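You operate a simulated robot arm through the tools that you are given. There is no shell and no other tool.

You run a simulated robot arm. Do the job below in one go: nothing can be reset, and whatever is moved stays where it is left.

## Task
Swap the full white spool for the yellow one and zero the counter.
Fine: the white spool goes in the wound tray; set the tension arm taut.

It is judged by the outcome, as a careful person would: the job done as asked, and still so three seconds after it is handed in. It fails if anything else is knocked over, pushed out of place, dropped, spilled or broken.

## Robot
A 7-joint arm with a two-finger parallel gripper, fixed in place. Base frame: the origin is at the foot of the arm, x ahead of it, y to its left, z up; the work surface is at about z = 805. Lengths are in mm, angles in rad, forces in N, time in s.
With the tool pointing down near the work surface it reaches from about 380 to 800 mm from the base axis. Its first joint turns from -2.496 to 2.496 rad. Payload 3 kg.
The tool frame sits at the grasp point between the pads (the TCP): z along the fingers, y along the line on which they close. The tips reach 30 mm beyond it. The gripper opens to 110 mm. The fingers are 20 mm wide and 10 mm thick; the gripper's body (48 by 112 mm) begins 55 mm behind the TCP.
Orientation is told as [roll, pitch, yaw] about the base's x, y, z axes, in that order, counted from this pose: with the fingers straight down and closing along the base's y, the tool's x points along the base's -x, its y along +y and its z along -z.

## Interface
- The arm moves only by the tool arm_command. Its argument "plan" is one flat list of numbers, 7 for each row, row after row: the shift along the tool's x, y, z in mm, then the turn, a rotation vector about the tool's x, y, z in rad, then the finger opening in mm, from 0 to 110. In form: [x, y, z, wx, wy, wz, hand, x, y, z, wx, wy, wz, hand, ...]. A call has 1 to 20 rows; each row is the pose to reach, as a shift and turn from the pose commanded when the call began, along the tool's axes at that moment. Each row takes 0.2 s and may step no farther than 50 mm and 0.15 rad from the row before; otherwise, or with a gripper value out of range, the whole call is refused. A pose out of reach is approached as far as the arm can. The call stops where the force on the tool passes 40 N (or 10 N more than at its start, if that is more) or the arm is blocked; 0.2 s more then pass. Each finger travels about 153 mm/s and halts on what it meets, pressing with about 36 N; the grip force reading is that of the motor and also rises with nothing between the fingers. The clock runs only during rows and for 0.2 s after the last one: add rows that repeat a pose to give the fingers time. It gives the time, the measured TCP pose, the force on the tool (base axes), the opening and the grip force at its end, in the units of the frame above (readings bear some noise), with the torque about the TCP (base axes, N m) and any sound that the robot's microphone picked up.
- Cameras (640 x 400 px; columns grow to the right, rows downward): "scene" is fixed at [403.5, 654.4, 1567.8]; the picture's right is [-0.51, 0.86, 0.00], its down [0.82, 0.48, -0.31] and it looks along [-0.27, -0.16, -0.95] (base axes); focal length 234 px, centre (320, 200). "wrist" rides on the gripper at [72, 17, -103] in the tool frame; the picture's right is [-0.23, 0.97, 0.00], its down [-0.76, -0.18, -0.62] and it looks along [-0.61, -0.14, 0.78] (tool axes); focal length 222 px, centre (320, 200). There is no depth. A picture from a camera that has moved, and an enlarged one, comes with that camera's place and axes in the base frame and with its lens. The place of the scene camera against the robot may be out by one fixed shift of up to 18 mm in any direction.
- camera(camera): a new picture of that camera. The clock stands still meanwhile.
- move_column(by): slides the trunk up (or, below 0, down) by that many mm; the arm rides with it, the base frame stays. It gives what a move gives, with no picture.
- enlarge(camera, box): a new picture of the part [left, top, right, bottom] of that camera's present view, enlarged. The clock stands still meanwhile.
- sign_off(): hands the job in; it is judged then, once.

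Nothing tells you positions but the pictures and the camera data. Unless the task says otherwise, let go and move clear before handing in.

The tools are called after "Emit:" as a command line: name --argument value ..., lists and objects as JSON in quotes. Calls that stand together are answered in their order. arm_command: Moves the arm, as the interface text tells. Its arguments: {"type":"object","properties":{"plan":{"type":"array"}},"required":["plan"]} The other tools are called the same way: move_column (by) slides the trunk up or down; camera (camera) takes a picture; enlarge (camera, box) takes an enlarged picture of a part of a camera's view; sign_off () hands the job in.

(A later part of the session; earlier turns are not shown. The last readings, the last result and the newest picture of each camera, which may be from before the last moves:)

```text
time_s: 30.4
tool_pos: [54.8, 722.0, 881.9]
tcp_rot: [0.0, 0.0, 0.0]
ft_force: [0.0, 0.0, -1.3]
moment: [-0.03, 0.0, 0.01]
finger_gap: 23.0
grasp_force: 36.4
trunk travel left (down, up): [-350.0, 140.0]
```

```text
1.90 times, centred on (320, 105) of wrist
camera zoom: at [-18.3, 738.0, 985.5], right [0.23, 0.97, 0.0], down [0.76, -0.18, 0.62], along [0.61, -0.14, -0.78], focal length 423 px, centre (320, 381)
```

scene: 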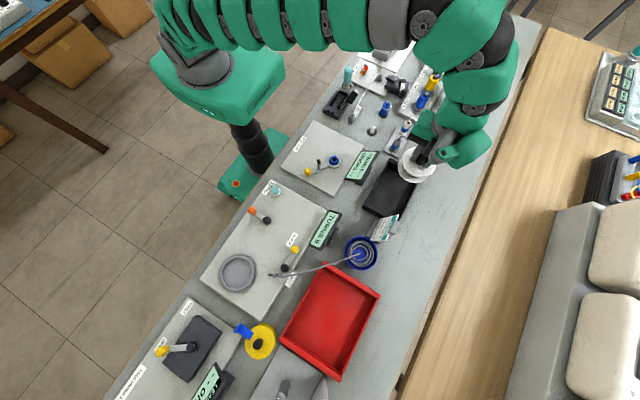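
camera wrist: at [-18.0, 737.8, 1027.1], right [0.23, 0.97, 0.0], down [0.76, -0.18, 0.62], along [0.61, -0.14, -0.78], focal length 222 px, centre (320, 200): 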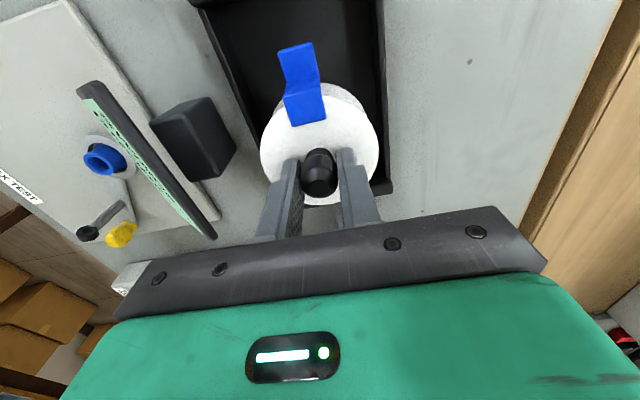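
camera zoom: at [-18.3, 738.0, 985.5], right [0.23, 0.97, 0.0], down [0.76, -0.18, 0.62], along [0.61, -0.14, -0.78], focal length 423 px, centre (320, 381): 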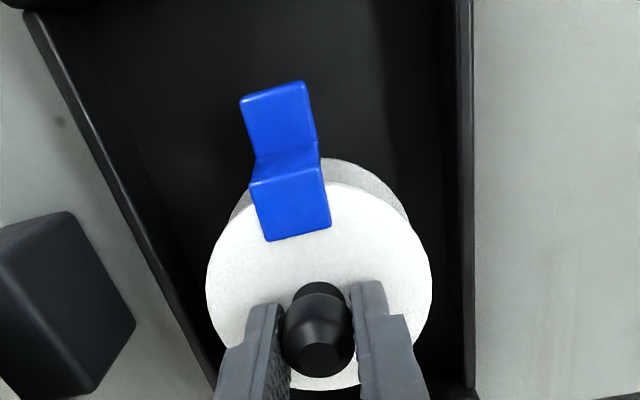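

Emit:
arm_command --plan '[0, 0, 2, 0, 0, 0, 0]'

Emit:
arm_command --plan '[0, 0, 2, 0, 0, 0, 0]'

Emit:
arm_command --plan '[0, 0, 2, 0, 0, 0, 0]'

```text
time_s: 30.8
tool_pos: [55.0, 722.3, 880.3]
tcp_rot: [0.0, -0.001, -0.001]
ft_force: [0.7, 0.4, -1.2]
moment: [0.0, -0.01, 0.04]
finger_gap: 23.2
grasp_force: 36.5
trunk travel left (down, up): [-350.0, 140.0]
```

```text
time_s: 31.2
tool_pos: [52.8, 720.9, 877.9]
tcp_rot: [-0.001, 0.0, 0.0]
ft_force: [-0.3, -1.1, -0.8]
moment: [0.03, -0.01, 0.03]
finger_gap: 23.1
grasp_force: 35.9
trunk travel left (down, up): [-350.0, 140.0]
```

```text
time_s: 31.6
tool_pos: [54.0, 720.6, 877.7]
tcp_rot: [0.004, 0.001, 0.0]
ft_force: [-0.8, -1.8, 18.1]
moment: [-0.46, 0.13, 0.02]
finger_gap: 23.0
grasp_force: 36.0
trunk travel left (down, up): [-350.0, 140.0]
```

Contact with the tray floor at about TCP z 877.7. I'll relax upward 1.5 mm, open the fingers and retreat straight up.

Emit:
arm_command --plan '[0, 0, -1.5, 0, 0, 0, 0, 0, 0, -1.5, 0, 0, 0, 25, 0, 0, -1.5, 0, 0, 0, 32, 0, 0, -1.5, 0, 0, 0, 45, 0, 0, -1.5, 0, 0, 0, 45]'

Emit:
arm_command --plan '[0, 0, -10, 0, 0, 0, 45, 0, 0, -25, 0, 0, 0, 45, 0, 0, -50, 0, 0, 0, 45, 0, 0, -90, 0, 0, 0, 45, 0, 0, -130, 0, 0, 0, 45, 0, 0, -170, 0, 0, 0, 45]'

Emit:
camera --camera "wrist"

Emit:
camera --camera "scene"

```text
time_s: 32.8
tool_pos: [54.5, 721.2, 878.0]
tcp_rot: [0.001, -0.001, 0.001]
ft_force: [0.1, 0.3, 12.3]
moment: [-0.07, -0.05, 0.03]
finger_gap: 43.5
grasp_force: 0.0
trunk travel left (down, up): [-350.0, 140.0]
```

```text
time_s: 34.2
tool_pos: [54.2, 721.8, 1048.7]
tcp_rot: [0.0, -0.001, 0.0]
ft_force: [0.1, 0.2, 0.2]
moment: [0.0, 0.02, 0.03]
finger_gap: 44.9
grasp_force: 0.0
trunk travel left (down, up): [-350.0, 140.0]
```

```text
taken
camera wrist: at [-18.4, 737.8, 1151.5], right [0.23, 0.97, 0.0], down [0.76, -0.18, 0.62], along [0.61, -0.14, -0.78], focal length 222 px, centre (320, 200)
```

wrist: 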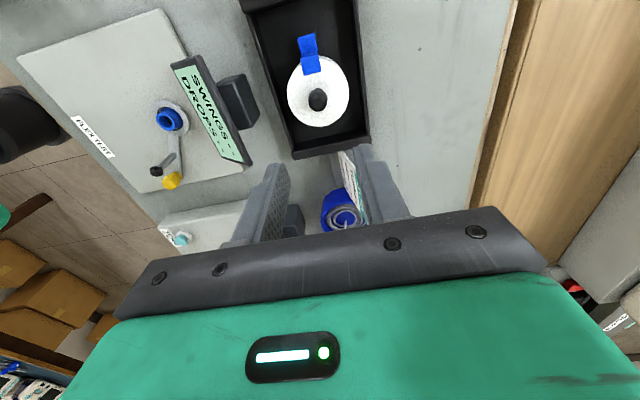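

```text
taken
```

scene: 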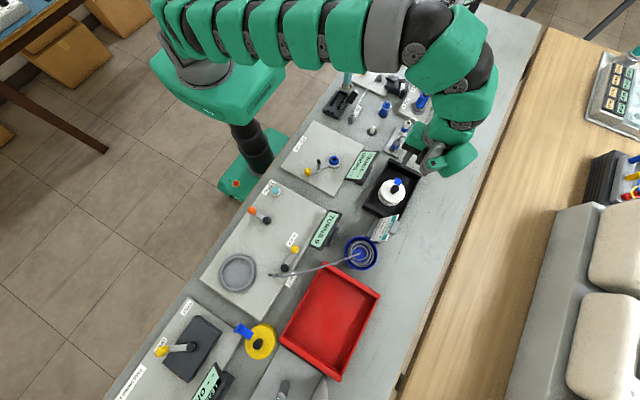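

The white spool is sitting flat in the WOUND tray and nothing else has moved. Next I'll go and look at the yellow spool, which is at the edge of my reach.

Emit:
arm_command --plan '[-15, -9, -5, 0, 0, -0.03, 45, -45, -27, -15, 0, 0, -0.09, 45, -80, -47, -25, 0, 0, -0.16, 45, -115, -68, -31, 0, 0, -0.23, 45, -150, -89, -31, 0, 0, -0.3, 45, -185, -109, -31, 0, 0, -0.38, 45, -220, -130, -31, 0, 0, -0.46, 45, -255, -151, -31, 0, 0, -0.54, 45, -290, -172, -31, 0, 0, -0.62, 45, -325, -192, -31, 0, 0, -0.7, 45, -360, -213, -31, 0, 0, -0.78, 45, -395, -234, -31, 0, 0, -0.85, 45, -420, -248, -31, 0, 0, -0.9, 45, -426, -252, -31, 0, 0, -0.9, 45]'

Emit:
camera --camera "wrist"

Emit:
enlarge --camera "wrist" --box '[220, 90, 420, 215]'

```text
time_s: 37.2
tool_pos: [480.2, 469.5, 1078.1]
tcp_rot: [0.001, -0.001, 0.901]
ft_force: [0.2, 0.0, 0.0]
moment: [-0.01, 0.0, -0.02]
finger_gap: 45.2
grasp_force: 0.2
trunk travel left (down, up): [-350.0, 140.0]
```

```text
taken
camera wrist: at [421.9, 422.2, 1181.6], right [-0.62, 0.78, 0.0], down [0.61, 0.49, 0.62], along [0.49, 0.39, -0.78], focal length 222 px, centre (320, 200)
```

wrist: 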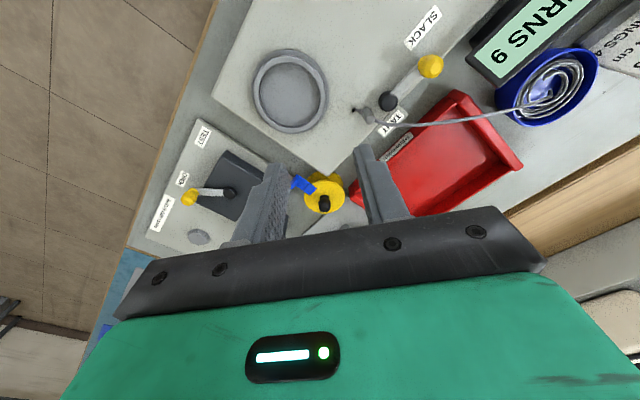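

```text
3.20 times, centred on (320, 152) of wrist
camera zoom: at [421.9, 422.2, 1181.6], right [-0.62, 0.78, 0.0], down [0.61, 0.49, 0.62], along [0.49, 0.39, -0.78], focal length 711 px, centre (320, 352)
```

zoom: 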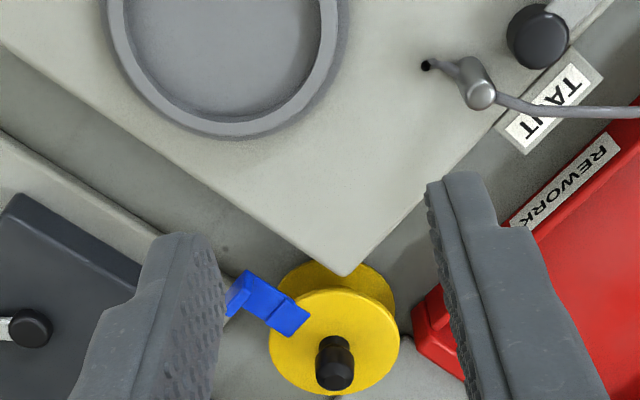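

The yellow spool is at about (622, 593) with its flange near z 843, its clip also pointing −y, and a knob like the white one's. At r≈860 it is beyond straight-down reach, so I'll approach with the fingers leaned outward about the closing axis. The pads then stay parallel to the knob, and I'll check I can actually get there at height.

Emit:
arm_command --plan '[-22, -8, 9, 0, 0, -0.1, 45, -45, -16, 19, 0, 0, -0.2, 45, -67, -24, 28, 0, 0, -0.3, 45, -89, -31, 38, 0, 0, -0.4, 45, -89, -31, 38, 0, 0, -0.4, 45]'

Emit:
arm_command --plan '[-16, -8, 12, 0, -0.07, 0, 45, -32, -16, 28, 0, -0.14, 0, 45, -49, -24, 44, 0, -0.21, 0, 45, -65, -32, 60, 0, -0.28, 0, 45, -82, -40, 80, 0, -0.35, 0, 45, -82, -40, 80, 0, -0.35, 0, 45, -82, -40, 80, 0, -0.35, 0, 45]'

Emit:
camera --camera "wrist"

Emit:
camera --camera "scene"

```text
time_s: 38.4
tool_pos: [560.5, 520.3, 1041.1]
tcp_rot: [0.0, 0.0, 1.3]
ft_force: [-0.2, -0.2, -0.2]
moment: [0.01, 0.0, 0.0]
finger_gap: 45.2
grasp_force: 0.1
trunk travel left (down, up): [-350.0, 140.0]
```

```text
time_s: 40.0
tool_pos: [619.9, 588.0, 960.3]
tcp_rot: [0.0, -0.349, 1.3]
ft_force: [-0.4, 0.1, 0.4]
moment: [0.02, 0.03, 0.01]
finger_gap: 45.1
grasp_force: 0.1
trunk travel left (down, up): [-350.0, 140.0]
```

```text
taken
camera wrist: at [576.7, 492.2, 1033.5], right [-0.88, 0.47, 0.08], down [0.31, 0.44, 0.85], along [0.36, 0.77, -0.53], focal length 222 px, centre (320, 200)
```

wrist: 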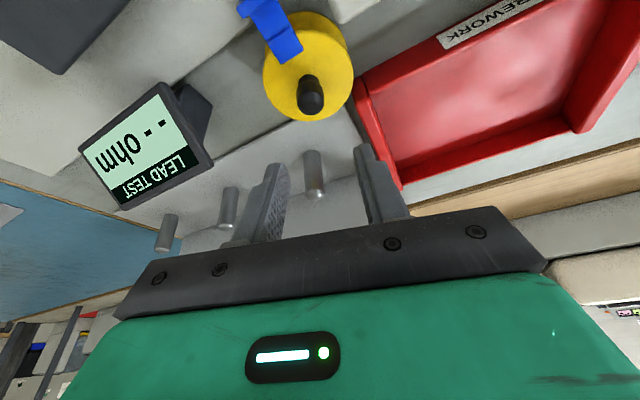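

```text
taken
```

scene: 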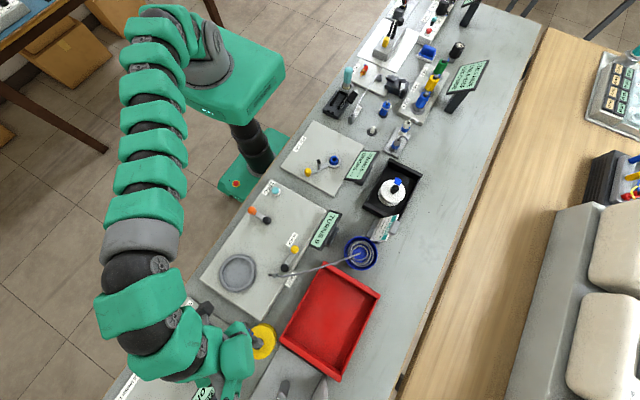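

The leaned pose is reachable. Let me refine the knob position from this closer view.

Emit:
enlarge --camera "wrist" --box '[230, 0, 390, 120]'

Emit:
enlarge --camera "scene" --box '[190, 290, 350, 400]'

```text
3.33 times, centred on (310, 60) of wrist
camera zoom: at [576.7, 492.2, 1033.5], right [-0.88, 0.47, 0.08], down [0.31, 0.44, 0.85], along [0.36, 0.77, -0.53], focal length 740 px, centre (353, 667)
```

zoom: 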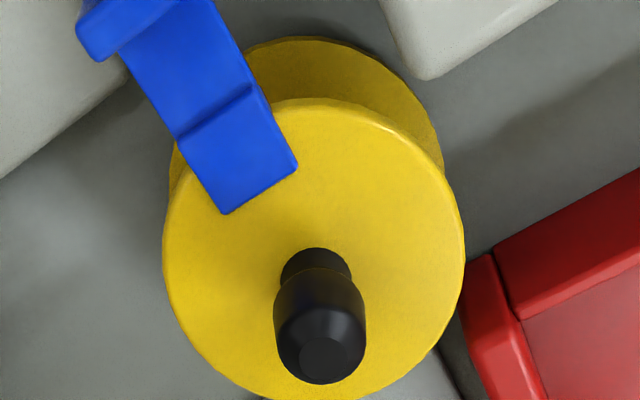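

```text
3.64 times, centred on (270, 345) of scene
camera zoom: at [403.5, 654.4, 1567.8], right [-0.51, 0.86, 0.0], down [0.82, 0.48, -0.31], along [-0.27, -0.16, -0.95], focal length 853 px, centre (502, -327)
```

zoom: 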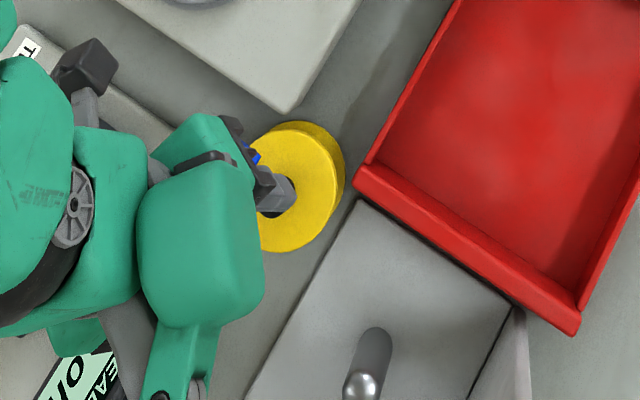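

Refined knob axis is about (624.6, 593) with its top near 877. I'll descend vertically in two stages with the 20° lean, checking that the arm actually follows.

Emit:
arm_command --plan '[5, -1.5, 15, 0, 0, 0, 45, 10, -3.2, 30, 0, 0, 0, 45, 15, -3.2, 44, 0, 0, 0, 45, 18, -3.2, 53, 0, 0, 0, 45, 18, -3.2, 53, 0, 0, 0, 45]'

Emit:
camera --camera "wrist"

Emit:
enlarge --camera "wrist" --box '[230, 70, 390, 190]'

```text
time_s: 41.2
tool_pos: [624.1, 588.7, 902.9]
tcp_rot: [0.0, -0.353, 1.299]
ft_force: [-0.5, 0.8, -0.9]
moment: [0.04, 0.02, 0.0]
finger_gap: 44.9
grasp_force: 0.0
trunk travel left (down, up): [-350.0, 140.0]
```

```text
taken
camera wrist: at [579.9, 492.5, 977.0], right [-0.88, 0.47, 0.08], down [0.31, 0.44, 0.85], along [0.36, 0.77, -0.53], focal length 222 px, centre (320, 200)
```

wrist: 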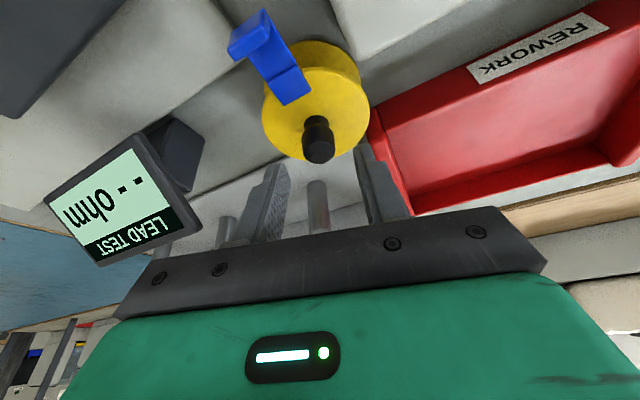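

```text
3.33 times, centred on (310, 130) of wrist
camera zoom: at [579.9, 492.5, 977.0], right [-0.88, 0.47, 0.08], down [0.31, 0.44, 0.85], along [0.36, 0.77, -0.53], focal length 740 px, centre (353, 433)
```

zoom: 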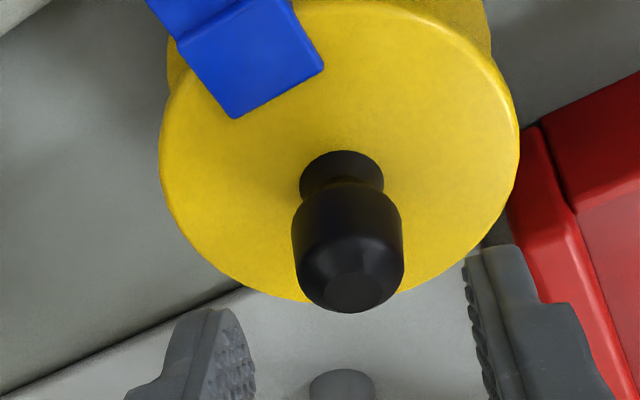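

The knob is centred between the fingers laterally. I'll finish the descent so the tips come just above the flange.

Emit:
arm_command --plan '[4.1, 0, 11.3, 0, 0, 0, 45, 6.8, 0, 18.8, 0, 0, 0, 45, 8.7, 0, 23.9, 0, 0, 0, 45, 8.7, 0, 23.9, 0, 0, 0, 45]'

Emit:
camera --camera "wrist"

Emit:
enlarge --camera "wrist" --box '[230, 90, 390, 210]'

```text
time_s: 42.2
tool_pos: [624.9, 589.6, 878.6]
tcp_rot: [0.001, -0.351, 1.302]
ft_force: [0.2, 0.4, 0.2]
moment: [0.04, 0.02, 0.01]
finger_gap: 45.1
grasp_force: 0.2
trunk travel left (down, up): [-350.0, 140.0]
```

```text
taken
camera wrist: at [580.1, 492.7, 950.9], right [-0.88, 0.47, 0.08], down [0.31, 0.44, 0.85], along [0.36, 0.77, -0.53], focal length 222 px, centre (320, 200)
```

wrist: 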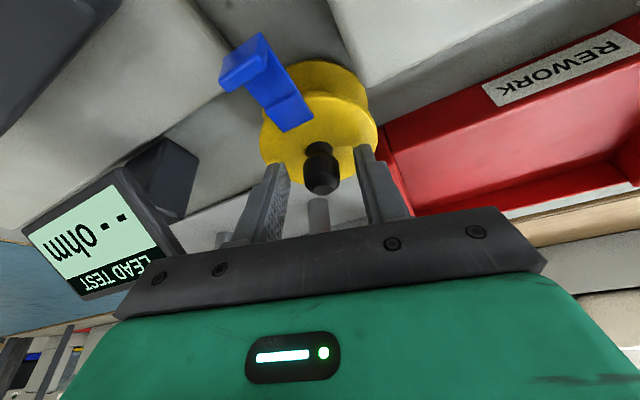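

```text
3.33 times, centred on (310, 150) of wrist
camera zoom: at [580.1, 492.7, 950.9], right [-0.88, 0.47, 0.08], down [0.31, 0.44, 0.85], along [0.36, 0.77, -0.53], focal length 740 px, centre (353, 367)
```

zoom: 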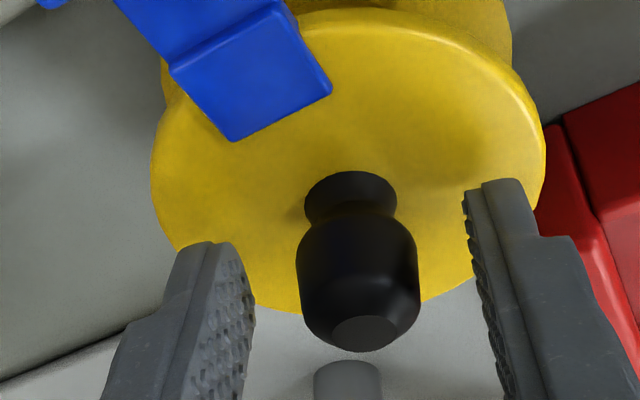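

The fingers straddle the knob properly. I'll go down 2 mm more, close, then check the grip.

Emit:
arm_command --plan '[0.7, 0, 1.9, 0, 0, 0, 45, 0.7, 0, 1.9, 0, 0, 0, 0, 0.7, 0, 1.9, 0, 0, 0, 0, 0.7, 0, 1.9, 0, 0, 0, 0]'

Emit:
enlarge --camera "wrist" --box '[220, 60, 400, 210]'

```text
time_s: 43.2
tool_pos: [624.6, 590.0, 875.5]
tcp_rot: [-0.001, -0.349, 1.3]
ft_force: [0.5, -0.9, 0.0]
moment: [-0.02, -0.02, -0.01]
finger_gap: 22.1
grasp_force: 36.1
trunk travel left (down, up): [-350.0, 140.0]
```

```text
2.67 times, centred on (310, 135) of wrist
camera zoom: at [580.4, 492.7, 948.9], right [-0.88, 0.47, 0.08], down [0.31, 0.44, 0.85], along [0.36, 0.77, -0.53], focal length 592 px, centre (347, 373)
```

zoom: 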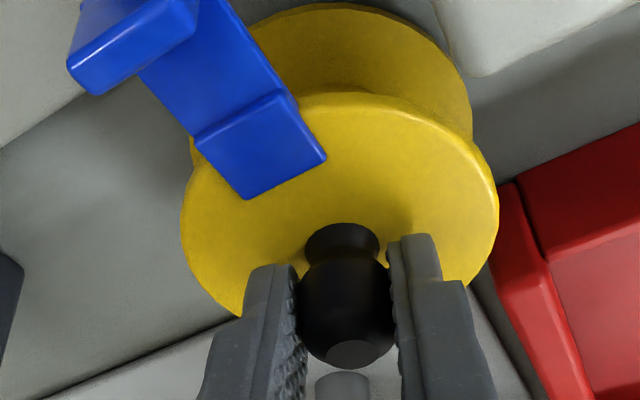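

Gripped, with a gap of 22.1 mm. I'll lift slowly by 5 mm straight up, then check for slip.

Emit:
arm_command --plan '[-0.7, 0, -1.9, 0, 0, 0, 0, -1.2, 0, -3.3, 0, 0, 0, 0, -1.7, 0, -4.7, 0, 0, 0, 0]'

Emit:
enlarge --camera "wrist" --box '[220, 60, 400, 210]'

```text
time_s: 44.0
tool_pos: [624.5, 588.6, 881.0]
tcp_rot: [0.0, -0.351, 1.301]
ft_force: [0.1, 0.3, -1.5]
moment: [-0.03, 0.03, 0.04]
finger_gap: 22.4
grasp_force: 35.6
trunk travel left (down, up): [-350.0, 140.0]
```

```text
2.67 times, centred on (310, 135) of wrist
camera zoom: at [580.5, 493.1, 954.3], right [-0.88, 0.47, 0.08], down [0.31, 0.44, 0.85], along [0.36, 0.77, -0.53], focal length 592 px, centre (347, 373)
```

zoom: 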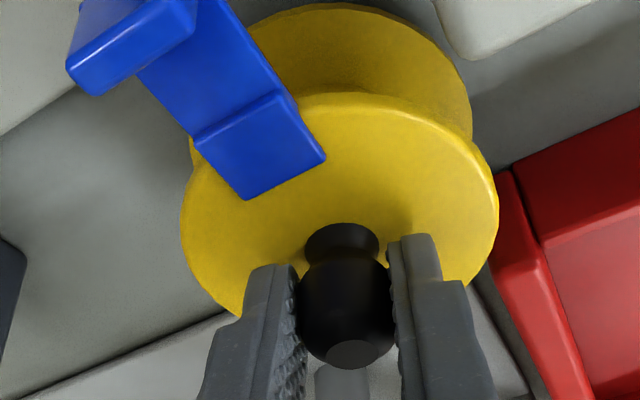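

The yellow spool is lifting with no slip. I'll raise it clear.

Emit:
arm_command --plan '[-2.1, 0, -5.6, 0, 0, 0, 0, -5.5, 0, -15, 0, 0, 0, 0, -10.3, 0, -28.2, 0, 0, 0, 0, -16.4, 0, -45.1, 0, 0, 0, 0, -22.6, 0, -62, 0, 0, 0, 0, -28.7, 0, -78.9, 0, 0, 0, 0, -34.9, 0, -95.8, 0, 0, 0, 0, -40.4, 0, -110.9, 0, 0, 0, 0, -43.8, 0, -120.3, 0, 0, 0, 0, -44.5, 0, -122.2, 0, 0, 0, 0]'

Emit:
camera --camera "wrist"

Emit:
enlarge --camera "scene" --box '[180, 210, 380, 335]'

```text
time_s: 46.2
tool_pos: [622.1, 585.0, 1011.8]
tcp_rot: [0.0, -0.35, 1.301]
ft_force: [-0.4, -0.2, -0.4]
moment: [0.0, 0.03, -0.02]
finger_gap: 22.6
grasp_force: 36.0
out of reach, approached as far as the arm can: row 9, 10
trunk travel left (down, up): [-350.0, 140.0]
```

```text
taken
camera wrist: at [577.5, 489.5, 1084.0], right [-0.88, 0.47, 0.08], down [0.31, 0.44, 0.85], along [0.36, 0.77, -0.53], focal length 222 px, centre (320, 200)
```

wrist: 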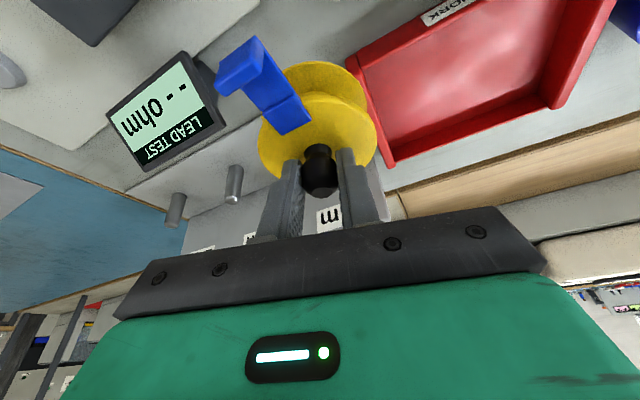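

```text
3.20 times, centred on (280, 272) of scene
camera zoom: at [403.5, 654.4, 1567.8], right [-0.51, 0.86, 0.0], down [0.82, 0.48, -0.31], along [-0.27, -0.16, -0.95], focal length 750 px, centre (448, -32)
```

zoom: 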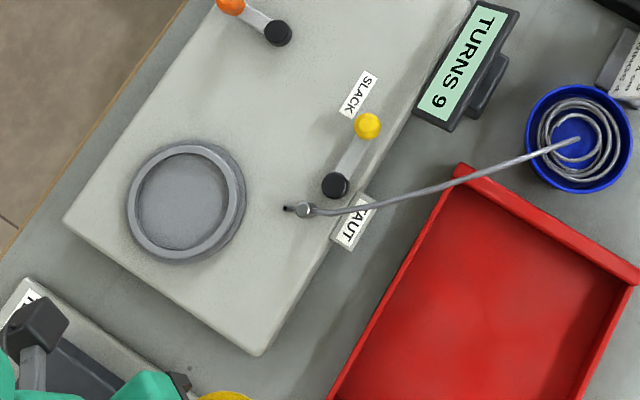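

The spool is clear. The seat centre should match where the white spool stood, about (510.4, 441.8). I'll carry the yellow spool there at height with the same lean and yaw.

Emit:
arm_command --plan '[5, 2.1, -1.4, 0, 0, 0, 0, 16.6, 7, -4.8, 0, 0, 0, 0, 33.2, 13.9, -9.5, 0, 0, 0, 0, 51.4, 21.6, -14.8, 0, 0, 0, 0, 69.7, 29.2, -20, 0, 0, 0, 0, 87.9, 36.9, -25.2, 0, 0, 0, 0, 106.2, 44.5, -30.5, 0, 0, 0, 0, 124.4, 52.2, -35.7, 0, 0, 0, 0, 142.7, 59.9, -40.9, 0, 0, 0, 0, 157.6, 66.1, -45.2, 0, 0, 0, 0, 165.9, 69.6, -47.6, 0, 0, 0, 0, 165.9, 69.6, -47.6, 0, 0, 0, 0]'

Emit:
camera --camera "wrist"

Emit:
enlarge --camera "scene" --box '[180, 210, 380, 335]'

```text
time_s: 48.8
tool_pos: [506.8, 437.8, 999.6]
tcp_rot: [0.0, -0.35, 1.301]
ft_force: [-0.7, -0.5, -1.0]
moment: [0.02, -0.01, 0.02]
finger_gap: 22.1
grasp_force: 36.1
trunk travel left (down, up): [-350.0, 140.0]
```

```text
taken
camera wrist: at [463.6, 342.0, 1071.5], right [-0.88, 0.47, 0.08], down [0.31, 0.44, 0.85], along [0.36, 0.77, -0.53], focal length 222 px, centre (320, 200)
```

wrist: 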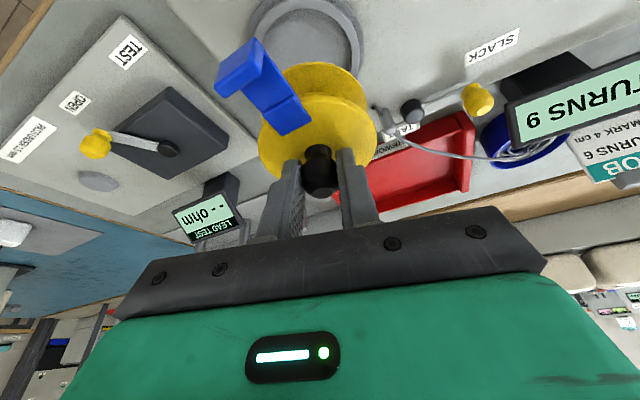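

```text
3.20 times, centred on (280, 272) of scene
camera zoom: at [403.5, 654.4, 1567.8], right [-0.51, 0.86, 0.0], down [0.82, 0.48, -0.31], along [-0.27, -0.16, -0.95], focal length 750 px, centre (448, -32)
```

zoom: 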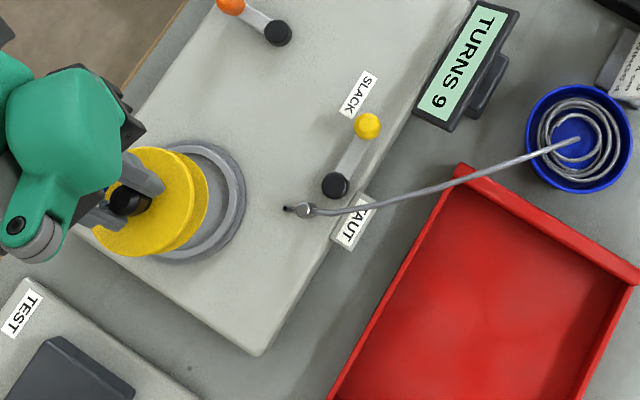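

Hovering over the seat. I'll lower to about 15 mm above it and compare the lower flange with the ring in both cameras.

Emit:
arm_command --plan '[4, -0.5, 11, 0, 0, 0, 0, 9, -1, 25, 0, 0, 0, 0, 14, -1.4, 39, 0, 0, 0, 0, 17, -1.4, 48, 0, 0, 0, 0, 18.2, -1.4, 51.5, 0, 0, 0, 0, 18.2, -1.4, 51.5, 0, 0, 0, 0]'

Emit:
enlarge --camera "wrist" --box '[200, 0, 440, 210]'

Emit:
enlarge --camera "scene" --box '[190, 230, 310, 305]'

```text
time_s: 50.2
tool_pos: [508.8, 438.4, 944.5]
tcp_rot: [0.0, -0.349, 1.3]
ft_force: [-0.9, 0.2, -1.2]
moment: [-0.02, -0.02, 0.0]
finger_gap: 21.9
grasp_force: 35.7
trunk travel left (down, up): [-350.0, 140.0]
```

```text
1.90 times, centred on (320, 105) of wrist
camera zoom: at [465.6, 342.3, 1017.3], right [-0.88, 0.47, 0.08], down [0.31, 0.44, 0.85], along [0.36, 0.77, -0.53], focal length 423 px, centre (320, 381)
```

zoom: 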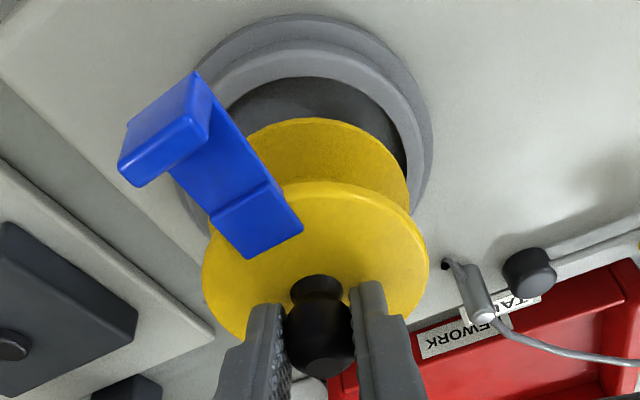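

```text
5.33 times, centred on (250, 268) of scene
camera zoom: at [403.5, 654.4, 1567.8], right [-0.51, 0.86, 0.0], down [0.82, 0.48, -0.31], along [-0.27, -0.16, -0.95], focal length 1250 px, centre (693, -160)
```

zoom: 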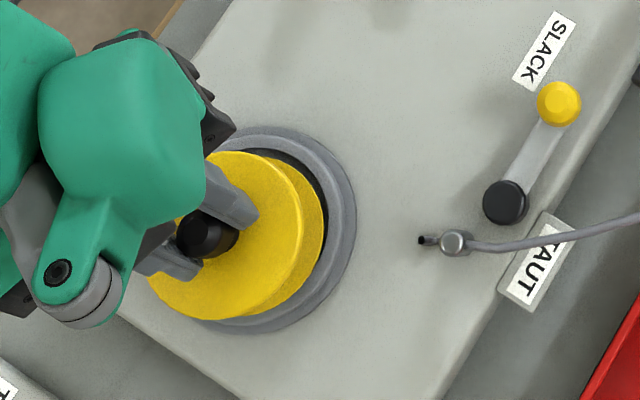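

The lower flange looks concentric with the ring to within a millimetre or two. I'll lower in small steps and watch the force.

Emit:
arm_command --plan '[1.4, 0, 3.8, 0, 0, 0, 0, 2.7, 0, 7.5, 0, 0, 0, 0]'

Emit:
arm_command --plan '[0.7, 0, 1.9, 0, 0, 0, 0, 1.4, 0, 3.8, 0, 0, 0, 0]'

Emit:
enlarge --camera "wrist" --box '[200, 0, 440, 210]'

Emit:
enlarge --camera "scene" --box '[190, 230, 310, 305]'

```text
time_s: 50.8
tool_pos: [510.3, 438.1, 936.6]
tcp_rot: [-0.001, -0.351, 1.302]
ft_force: [0.3, -0.5, -0.7]
moment: [0.01, -0.02, -0.01]
finger_gap: 22.4
grasp_force: 35.6
trunk travel left (down, up): [-350.0, 140.0]
```

```text
time_s: 51.4
tool_pos: [509.1, 437.4, 931.9]
tcp_rot: [0.0, -0.349, 1.3]
ft_force: [0.1, 0.1, -1.1]
moment: [-0.01, 0.01, -0.03]
finger_gap: 22.1
grasp_force: 36.5
trunk travel left (down, up): [-350.0, 140.0]
```

```text
1.90 times, centred on (320, 105) of wrist
camera zoom: at [465.6, 342.6, 1004.8], right [-0.88, 0.47, 0.08], down [0.31, 0.44, 0.85], along [0.36, 0.77, -0.53], focal length 423 px, centre (320, 381)
```

zoom: 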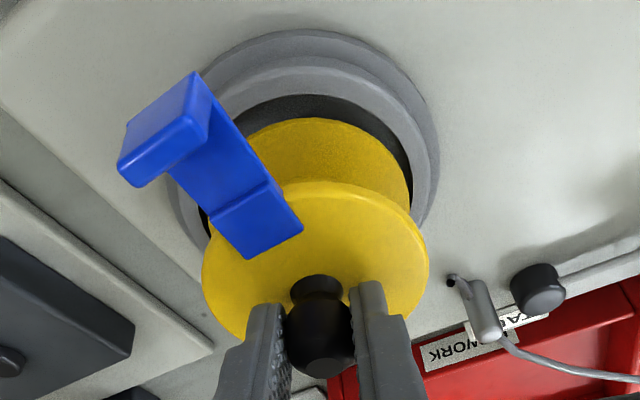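

```text
5.33 times, centred on (250, 268) of scene
camera zoom: at [403.5, 654.4, 1567.8], right [-0.51, 0.86, 0.0], down [0.82, 0.48, -0.31], along [-0.27, -0.16, -0.95], focal length 1250 px, centre (693, -160)
```

zoom: 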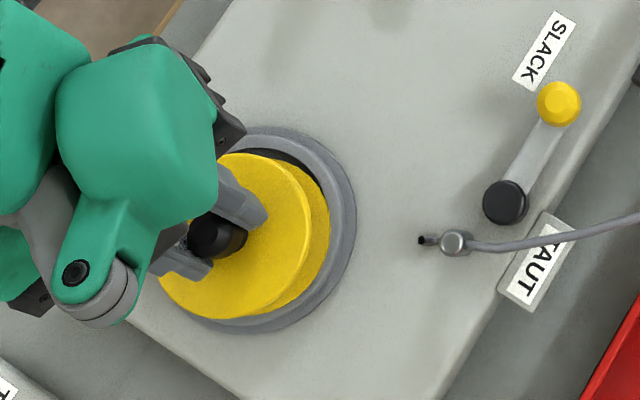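

Emit:
arm_command --plan '[0.7, 0, 1.9, 0, 0, 0, 0]'

Emit:
arm_command --plan '[0.7, 0, 1.9, 0, 0, 0, 0]'

Emit:
enlarge --camera "wrist" --box '[200, 0, 440, 210]'

Emit:
enlarge --camera "scene" --box '[190, 230, 310, 305]'

```text
time_s: 51.8
tool_pos: [509.5, 438.4, 932.3]
tcp_rot: [0.0, -0.351, 1.299]
ft_force: [0.3, -8.0, 8.0]
moment: [-0.24, 0.03, 0.0]
finger_gap: 22.3
grasp_force: 35.6
trunk travel left (down, up): [-350.0, 140.0]
```

```text
time_s: 52.2
tool_pos: [509.5, 437.7, 930.4]
tcp_rot: [-0.001, -0.352, 1.301]
ft_force: [0.2, -16.0, 19.9]
moment: [-0.25, -0.06, -0.04]
finger_gap: 22.6
grasp_force: 35.9
trunk travel left (down, up): [-350.0, 140.0]
```

```text
1.90 times, centred on (320, 105) of wrist
camera zoom: at [465.5, 341.4, 1002.3], right [-0.88, 0.47, 0.08], down [0.3, 0.43, 0.85], along [0.36, 0.77, -0.52], focal length 423 px, centre (320, 381)
```

zoom: 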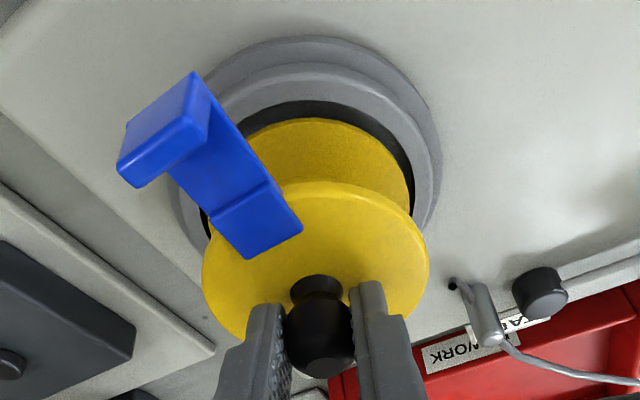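

```text
5.33 times, centred on (250, 268) of scene
camera zoom: at [403.5, 654.4, 1567.8], right [-0.51, 0.86, 0.0], down [0.82, 0.48, -0.31], along [-0.27, -0.16, -0.95], focal length 1250 px, centre (693, -160)
```

zoom: 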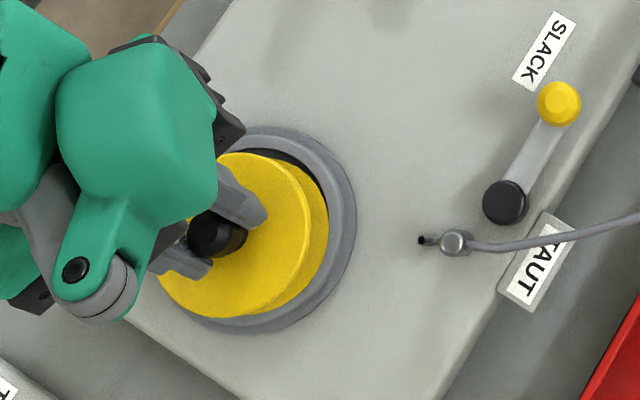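

Contact is 4–5 mm early, with the force pushing −y and up, so the +y edge is riding on the rim. I'll back up, shift about 2 mm toward −y and try again.

Emit:
arm_command --plan '[-1.7, 0, -4.7, 0, 0, 0, 0, 0.1, -0.5, -5.4, 0, 0, 0, 0, 0.1, -0.5, -5.4, 0, 0, 0, 0]'

Emit:
arm_command --plan '[0.7, 0, 1.9, 0, 0, 0, 0, 1.4, 0, 3.8, 0, 0, 0, 0]'

Emit:
arm_command --plan '[0.7, 0, 1.9, 0, 0, 0, 0]'

```text
time_s: 53.0
tool_pos: [508.7, 436.7, 933.4]
tcp_rot: [0.0, -0.349, 1.299]
ft_force: [-0.5, -0.3, -0.7]
moment: [-0.01, -0.01, 0.0]
finger_gap: 22.4
grasp_force: 35.9
trunk travel left (down, up): [-350.0, 140.0]
```

```text
time_s: 53.6
tool_pos: [509.4, 436.2, 929.6]
tcp_rot: [0.002, -0.352, 1.3]
ft_force: [0.4, -0.6, 0.0]
moment: [0.03, 0.01, 0.0]
finger_gap: 22.3
grasp_force: 35.8
trunk travel left (down, up): [-350.0, 140.0]
```

```text
time_s: 54.0
tool_pos: [509.3, 435.4, 928.4]
tcp_rot: [0.0, -0.35, 1.3]
ft_force: [-0.3, -4.9, 8.1]
moment: [-0.03, -0.02, -0.03]
finger_gap: 22.5
grasp_force: 35.6
trunk travel left (down, up): [-350.0, 140.0]
```

It went lower this time before touching, with the same force direction. I'll back off a little and shift a further 1.5 mm toward −y.

Emit:
arm_command --plan '[-0.7, 0, -1.9, 0, 0, 0, 0, 0.7, -0.4, -2.4, 0, 0, 0, 0, 0.7, -0.4, -2.4, 0, 0, 0, 0]'

Emit:
arm_command --plan '[0.7, 0, 1.9, 0, 0, 0, 0]'

Emit:
arm_command --plan '[0.7, 0, 1.9, 0, 0, 0, 0]'

Emit:
enlarge --camera "wrist" --box '[200, 0, 440, 210]'

Emit:
enlarge --camera "scene" --box '[190, 230, 310, 305]'

```text
time_s: 54.8
tool_pos: [509.4, 433.9, 929.1]
tcp_rot: [-0.001, -0.349, 1.301]
ft_force: [0.0, 0.0, 1.5]
moment: [0.02, 0.02, 0.0]
finger_gap: 22.3
grasp_force: 36.3
trunk travel left (down, up): [-350.0, 140.0]
```

```text
time_s: 55.2
tool_pos: [509.2, 433.3, 927.2]
tcp_rot: [0.0, -0.348, 1.301]
ft_force: [-6.7, -11.5, 9.0]
moment: [-0.92, 0.32, 0.01]
finger_gap: 22.5
grasp_force: 36.0
trunk travel left (down, up): [-350.0, 140.0]
```

```text
time_s: 55.6
tool_pos: [507.6, 433.2, 928.3]
tcp_rot: [-0.002, -0.354, 1.299]
ft_force: [-7.9, -11.7, 25.9]
moment: [-0.17, 0.21, -0.01]
finger_gap: 22.5
grasp_force: 36.2
trunk travel left (down, up): [-350.0, 140.0]
```

```text
1.90 times, centred on (320, 105) of wrist
camera zoom: at [464.1, 338.1, 999.6], right [-0.88, 0.47, 0.08], down [0.3, 0.43, 0.85], along [0.36, 0.77, -0.52], focal length 423 px, centre (320, 381)
```

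zoom: 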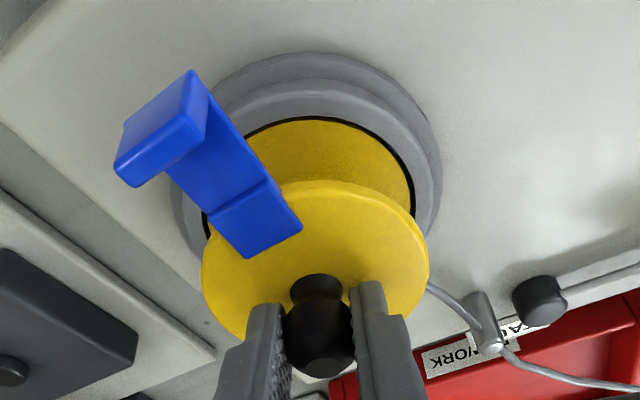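

```text
5.33 times, centred on (250, 268) of scene
camera zoom: at [403.5, 654.4, 1567.8], right [-0.51, 0.86, 0.0], down [0.82, 0.48, -0.31], along [-0.27, -0.16, -0.95], focal length 1250 px, centre (693, -160)
```

zoom: 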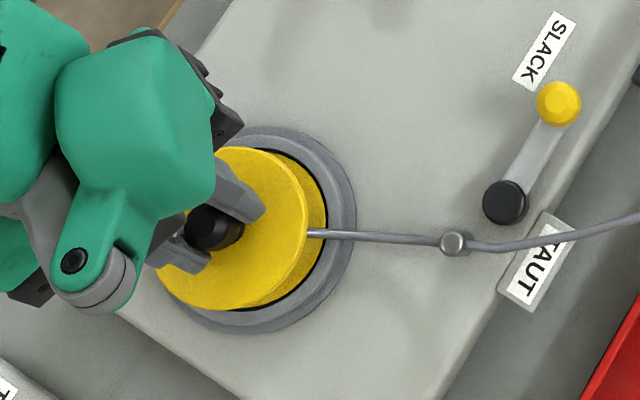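

The wire is now drawn through the guide to the yellow spool and the flange is down inside the ring, just as the white one was. I'll relieve the pressing force slightly and release.

Emit:
arm_command --plan '[-0.5, 0, -1.4, 0, 0, 0, 0, -0.5, 0, -1.4, 0, 0, 0, 0]'

Emit:
arm_command --plan '[0, 0, 0, 0, 0, 0, 25, 0, 0, 0, 0, 0, 0, 32, 0, 0, 0, 0, 0, 0, 42, 0, 0, 0, 0, 0, 0, 42]'

Emit:
enlarge --camera "wrist" --box '[200, 0, 440, 210]'

Emit:
enlarge --camera "scene" --box '[190, 230, 310, 305]'

```text
time_s: 56.2
tool_pos: [507.1, 432.2, 927.9]
tcp_rot: [0.001, -0.351, 1.299]
ft_force: [-6.4, -6.6, 16.9]
moment: [0.7, -0.13, -0.02]
finger_gap: 22.2
grasp_force: 35.8
trunk travel left (down, up): [-350.0, 140.0]
```

```text
time_s: 57.2
tool_pos: [509.7, 434.5, 926.8]
tcp_rot: [0.0, -0.349, 1.3]
ft_force: [-0.8, 0.0, 0.9]
moment: [-0.03, -0.02, -0.02]
finger_gap: 42.1
grasp_force: 0.0
trunk travel left (down, up): [-350.0, 140.0]
```

```text
1.90 times, centred on (320, 105) of wrist
camera zoom: at [465.2, 338.7, 998.7], right [-0.88, 0.47, 0.08], down [0.31, 0.44, 0.85], along [0.36, 0.77, -0.53], focal length 423 px, centre (320, 381)
```

zoom: 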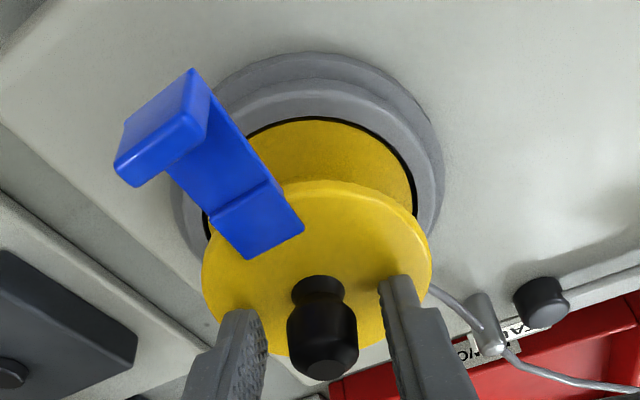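

```text
5.33 times, centred on (250, 268) of scene
camera zoom: at [403.5, 654.4, 1567.8], right [-0.51, 0.86, 0.0], down [0.82, 0.48, -0.31], along [-0.27, -0.16, -0.95], focal length 1250 px, centre (693, -160)
```

zoom: 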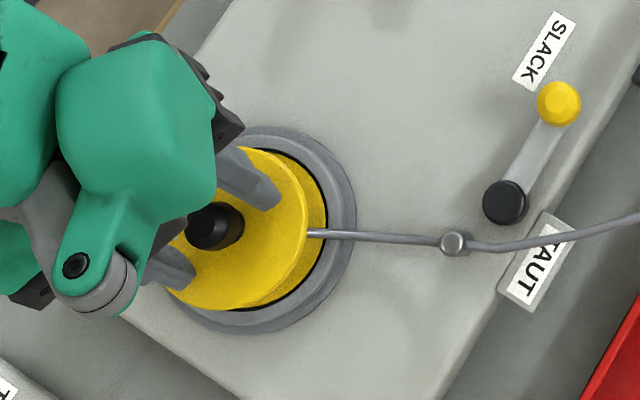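

Released with no residual force. I'll retreat straight up, then look at the result.

Emit:
arm_command --plan '[-2.7, 0, -7.5, 0, 0, 0, 42, -6.8, 0, -18.8, 0, 0, 0, 42, -13.7, 0, -37.6, 0, 0, 0, 42, -23.9, 0, -65.8, 0, 0, 0, 42, -34.2, 0, -94, 0, 0, 0, 42, -41, 0, -112.8, 0, 0, 0, 42, -41, 0, -112.8, 0, 0, 0, 42]'

Emit:
camera --camera "wrist"

Emit:
enlarge --camera "wrist" --box '[220, 0, 380, 120]'

Emit:
enlarge --camera "scene" --box '[190, 170, 390, 305]'

```text
time_s: 58.8
tool_pos: [509.2, 434.1, 1046.3]
tcp_rot: [0.001, -0.348, 1.3]
ft_force: [0.3, 0.0, 0.4]
moment: [0.02, -0.01, 0.01]
finger_gap: 42.2
grasp_force: 0.1
trunk travel left (down, up): [-350.0, 140.0]
```

```text
taken
camera wrist: at [464.9, 338.5, 1118.7], right [-0.88, 0.47, 0.08], down [0.31, 0.44, 0.85], along [0.36, 0.77, -0.53], focal length 222 px, centre (320, 200)
```

wrist: 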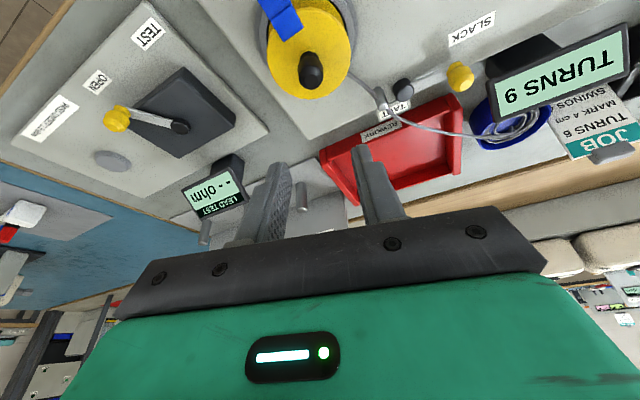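

```text
3.33 times, centred on (300, 60) of wrist
camera zoom: at [464.9, 338.5, 1118.7], right [-0.88, 0.47, 0.08], down [0.31, 0.44, 0.85], along [0.36, 0.77, -0.53], focal length 740 px, centre (387, 667)
```

zoom: 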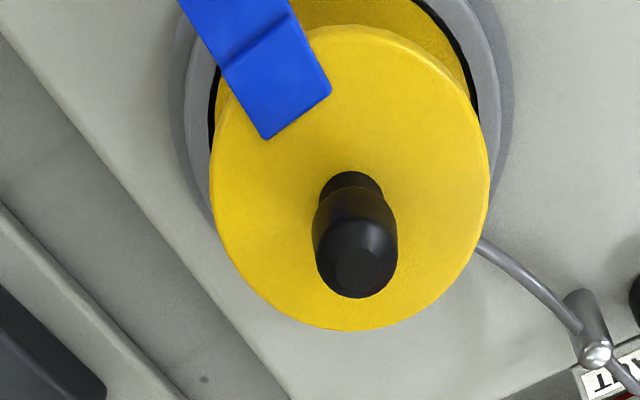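

```text
2.96 times, centred on (290, 238) of scene
camera zoom: at [403.5, 654.4, 1567.8], right [-0.51, 0.86, 0.0], down [0.82, 0.48, -0.31], along [-0.27, -0.16, -0.95], focal length 695 px, centre (409, 89)
```

zoom: 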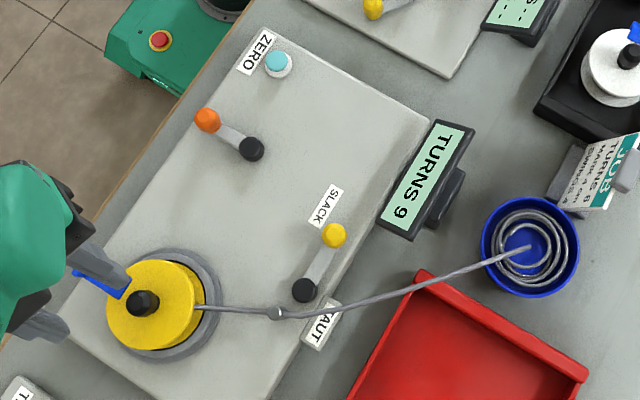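

The yellow spool is seated and the wire runs to it. Next is the tension arm: its pivot is near (432, 551) and its yellow knob near (374, 548), pointing −x toward SLACK. I'll straighten the tool and take a closer look at how it travels to TAUT.

Emit:
arm_command --plan '[9, 28, 0, 0, 0.07, 0, 42, 17, 56, 0, 0, 0.14, 0, 42, 26, 84, 5, 0, 0.21, 0, 42, 34, 112, 12, 0, 0.28, 0, 42, 43, 140, 22, 0, 0.35, 0, 42, 43, 140, 22, 0, 0.35, 0, 42]'

Emit:
camera --camera "wrist"

Emit:
enlarge --camera "wrist" --box '[250, 80, 450, 205]'

```text
time_s: 60.2
tool_pos: [366.0, 439.3, 1011.4]
tcp_rot: [-0.002, 0.0, 1.301]
ft_force: [-0.4, 0.4, 0.5]
moment: [0.01, 0.02, 0.02]
finger_gap: 42.2
grasp_force: 0.1
trunk travel left (down, up): [-350.0, 140.0]
```

```text
taken
camera wrist: at [330.3, 374.8, 1115.3], right [-0.88, 0.48, 0.0], down [0.38, 0.69, 0.62], along [0.3, 0.55, -0.78], focal length 222 px, centre (320, 200)
```

wrist: 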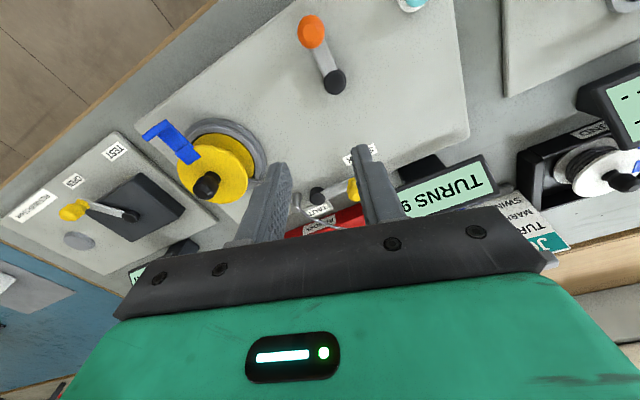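

```text
3.20 times, centred on (350, 142) of wrist
camera zoom: at [330.3, 374.8, 1115.3], right [-0.88, 0.48, 0.0], down [0.38, 0.69, 0.62], along [0.3, 0.55, -0.78], focal length 711 px, centre (224, 384)
```

zoom: 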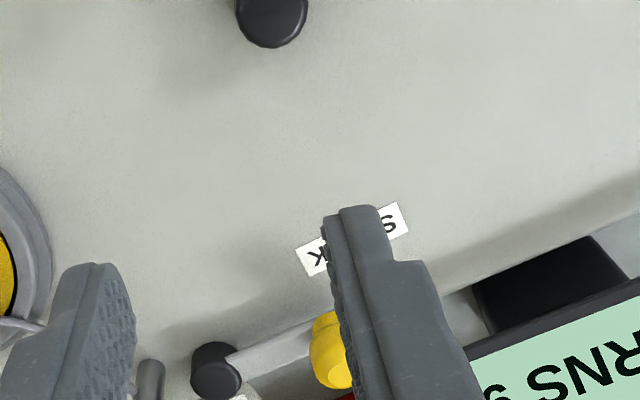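

Emit:
arm_command --plan '[-29, -4, 0, 0, 0, -0.09, 70, -58, -7, 0, 0, 0, -0.18, 100, -87, -11, 0, 0, 0, -0.27, 110, -87, -11, 0, 0, 0, -0.27, 110]'

Emit:
camera --camera "wrist"

Emit:
enlarge --camera "wrist" --box '[220, 70, 420, 195]'

Emit:
enlarge --camera "wrist" --box '[270, 100, 370, 165]'

```text
time_s: 61.2
tool_pos: [399.9, 521.8, 1011.7]
tcp_rot: [0.002, -0.001, 1.57]
ft_force: [0.6, 1.2, 0.0]
moment: [-0.05, 0.03, -0.02]
finger_gap: 110.2
grasp_force: 0.1
trunk travel left (down, up): [-350.0, 140.0]
```

```text
taken
camera wrist: at [383.0, 448.9, 1115.5], right [-0.97, 0.23, 0.0], down [0.18, 0.76, 0.62], along [0.14, 0.61, -0.78], focal length 222 px, centre (320, 200)
```

wrist: 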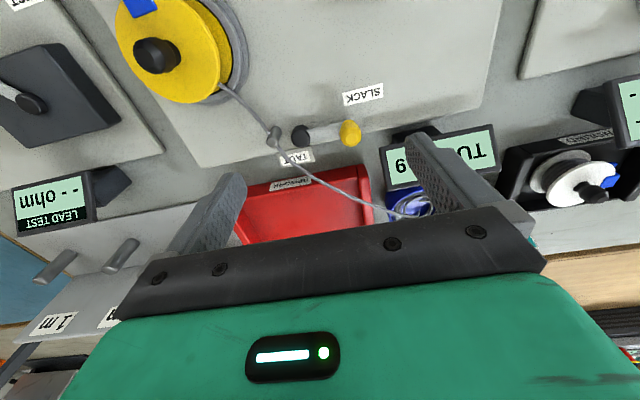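

```text
3.20 times, centred on (320, 132) of wrist
camera zoom: at [383.0, 448.9, 1115.5], right [-0.97, 0.23, 0.0], down [0.18, 0.76, 0.62], along [0.14, 0.61, -0.78], focal length 711 px, centre (320, 416)
```

zoom: 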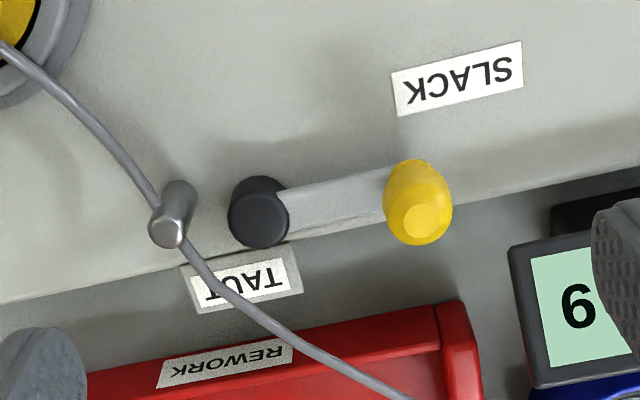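

```text
6.15 times, centred on (320, 132) of wrist
camera zoom: at [383.0, 448.9, 1115.5], right [-0.97, 0.23, 0.0], down [0.18, 0.76, 0.62], along [0.14, 0.61, -0.78], focal length 1367 px, centre (320, 615)
```

zoom: 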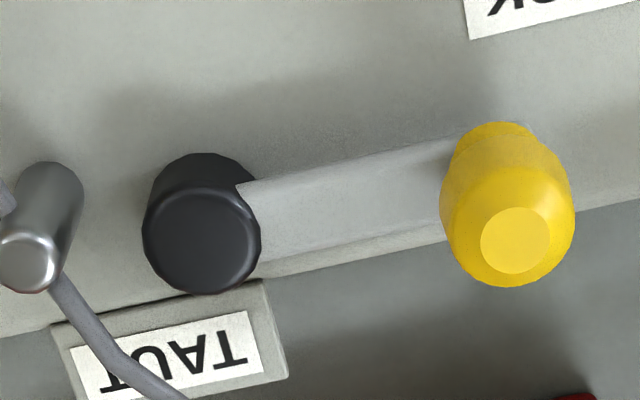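

I need a better fix on the lever's knob and pivot, so I'll take a second high-resolution view from further out for triangulation.

Emit:
arm_command --plan '[-35, 0, 0, 0, 0, 0, 110, -70, 0, 0, 0, 0, 0, 110, -70, 0, 0, 0, 0, 0, 110]'

Emit:
enlarge --camera "wrist" --box '[260, 30, 400, 118]'

```text
time_s: 62.0
tool_pos: [400.9, 591.3, 1011.3]
tcp_rot: [-0.002, 0.0, 1.569]
ft_force: [0.9, 0.3, -0.2]
moment: [-0.01, 0.0, 0.0]
finger_gap: 109.7
grasp_force: 0.1
trunk travel left (down, up): [-350.0, 140.0]
```

```text
4.55 times, centred on (330, 74) of wrist
camera zoom: at [383.4, 518.8, 1115.7], right [-0.97, 0.23, 0.0], down [0.18, 0.76, 0.62], along [0.14, 0.61, -0.78], focal length 1010 px, centre (274, 773)
```

zoom: 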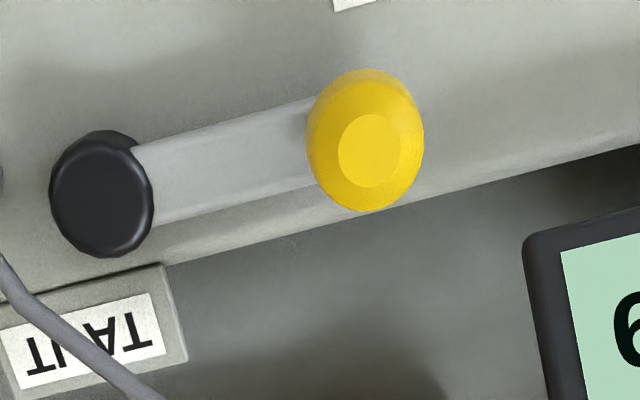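

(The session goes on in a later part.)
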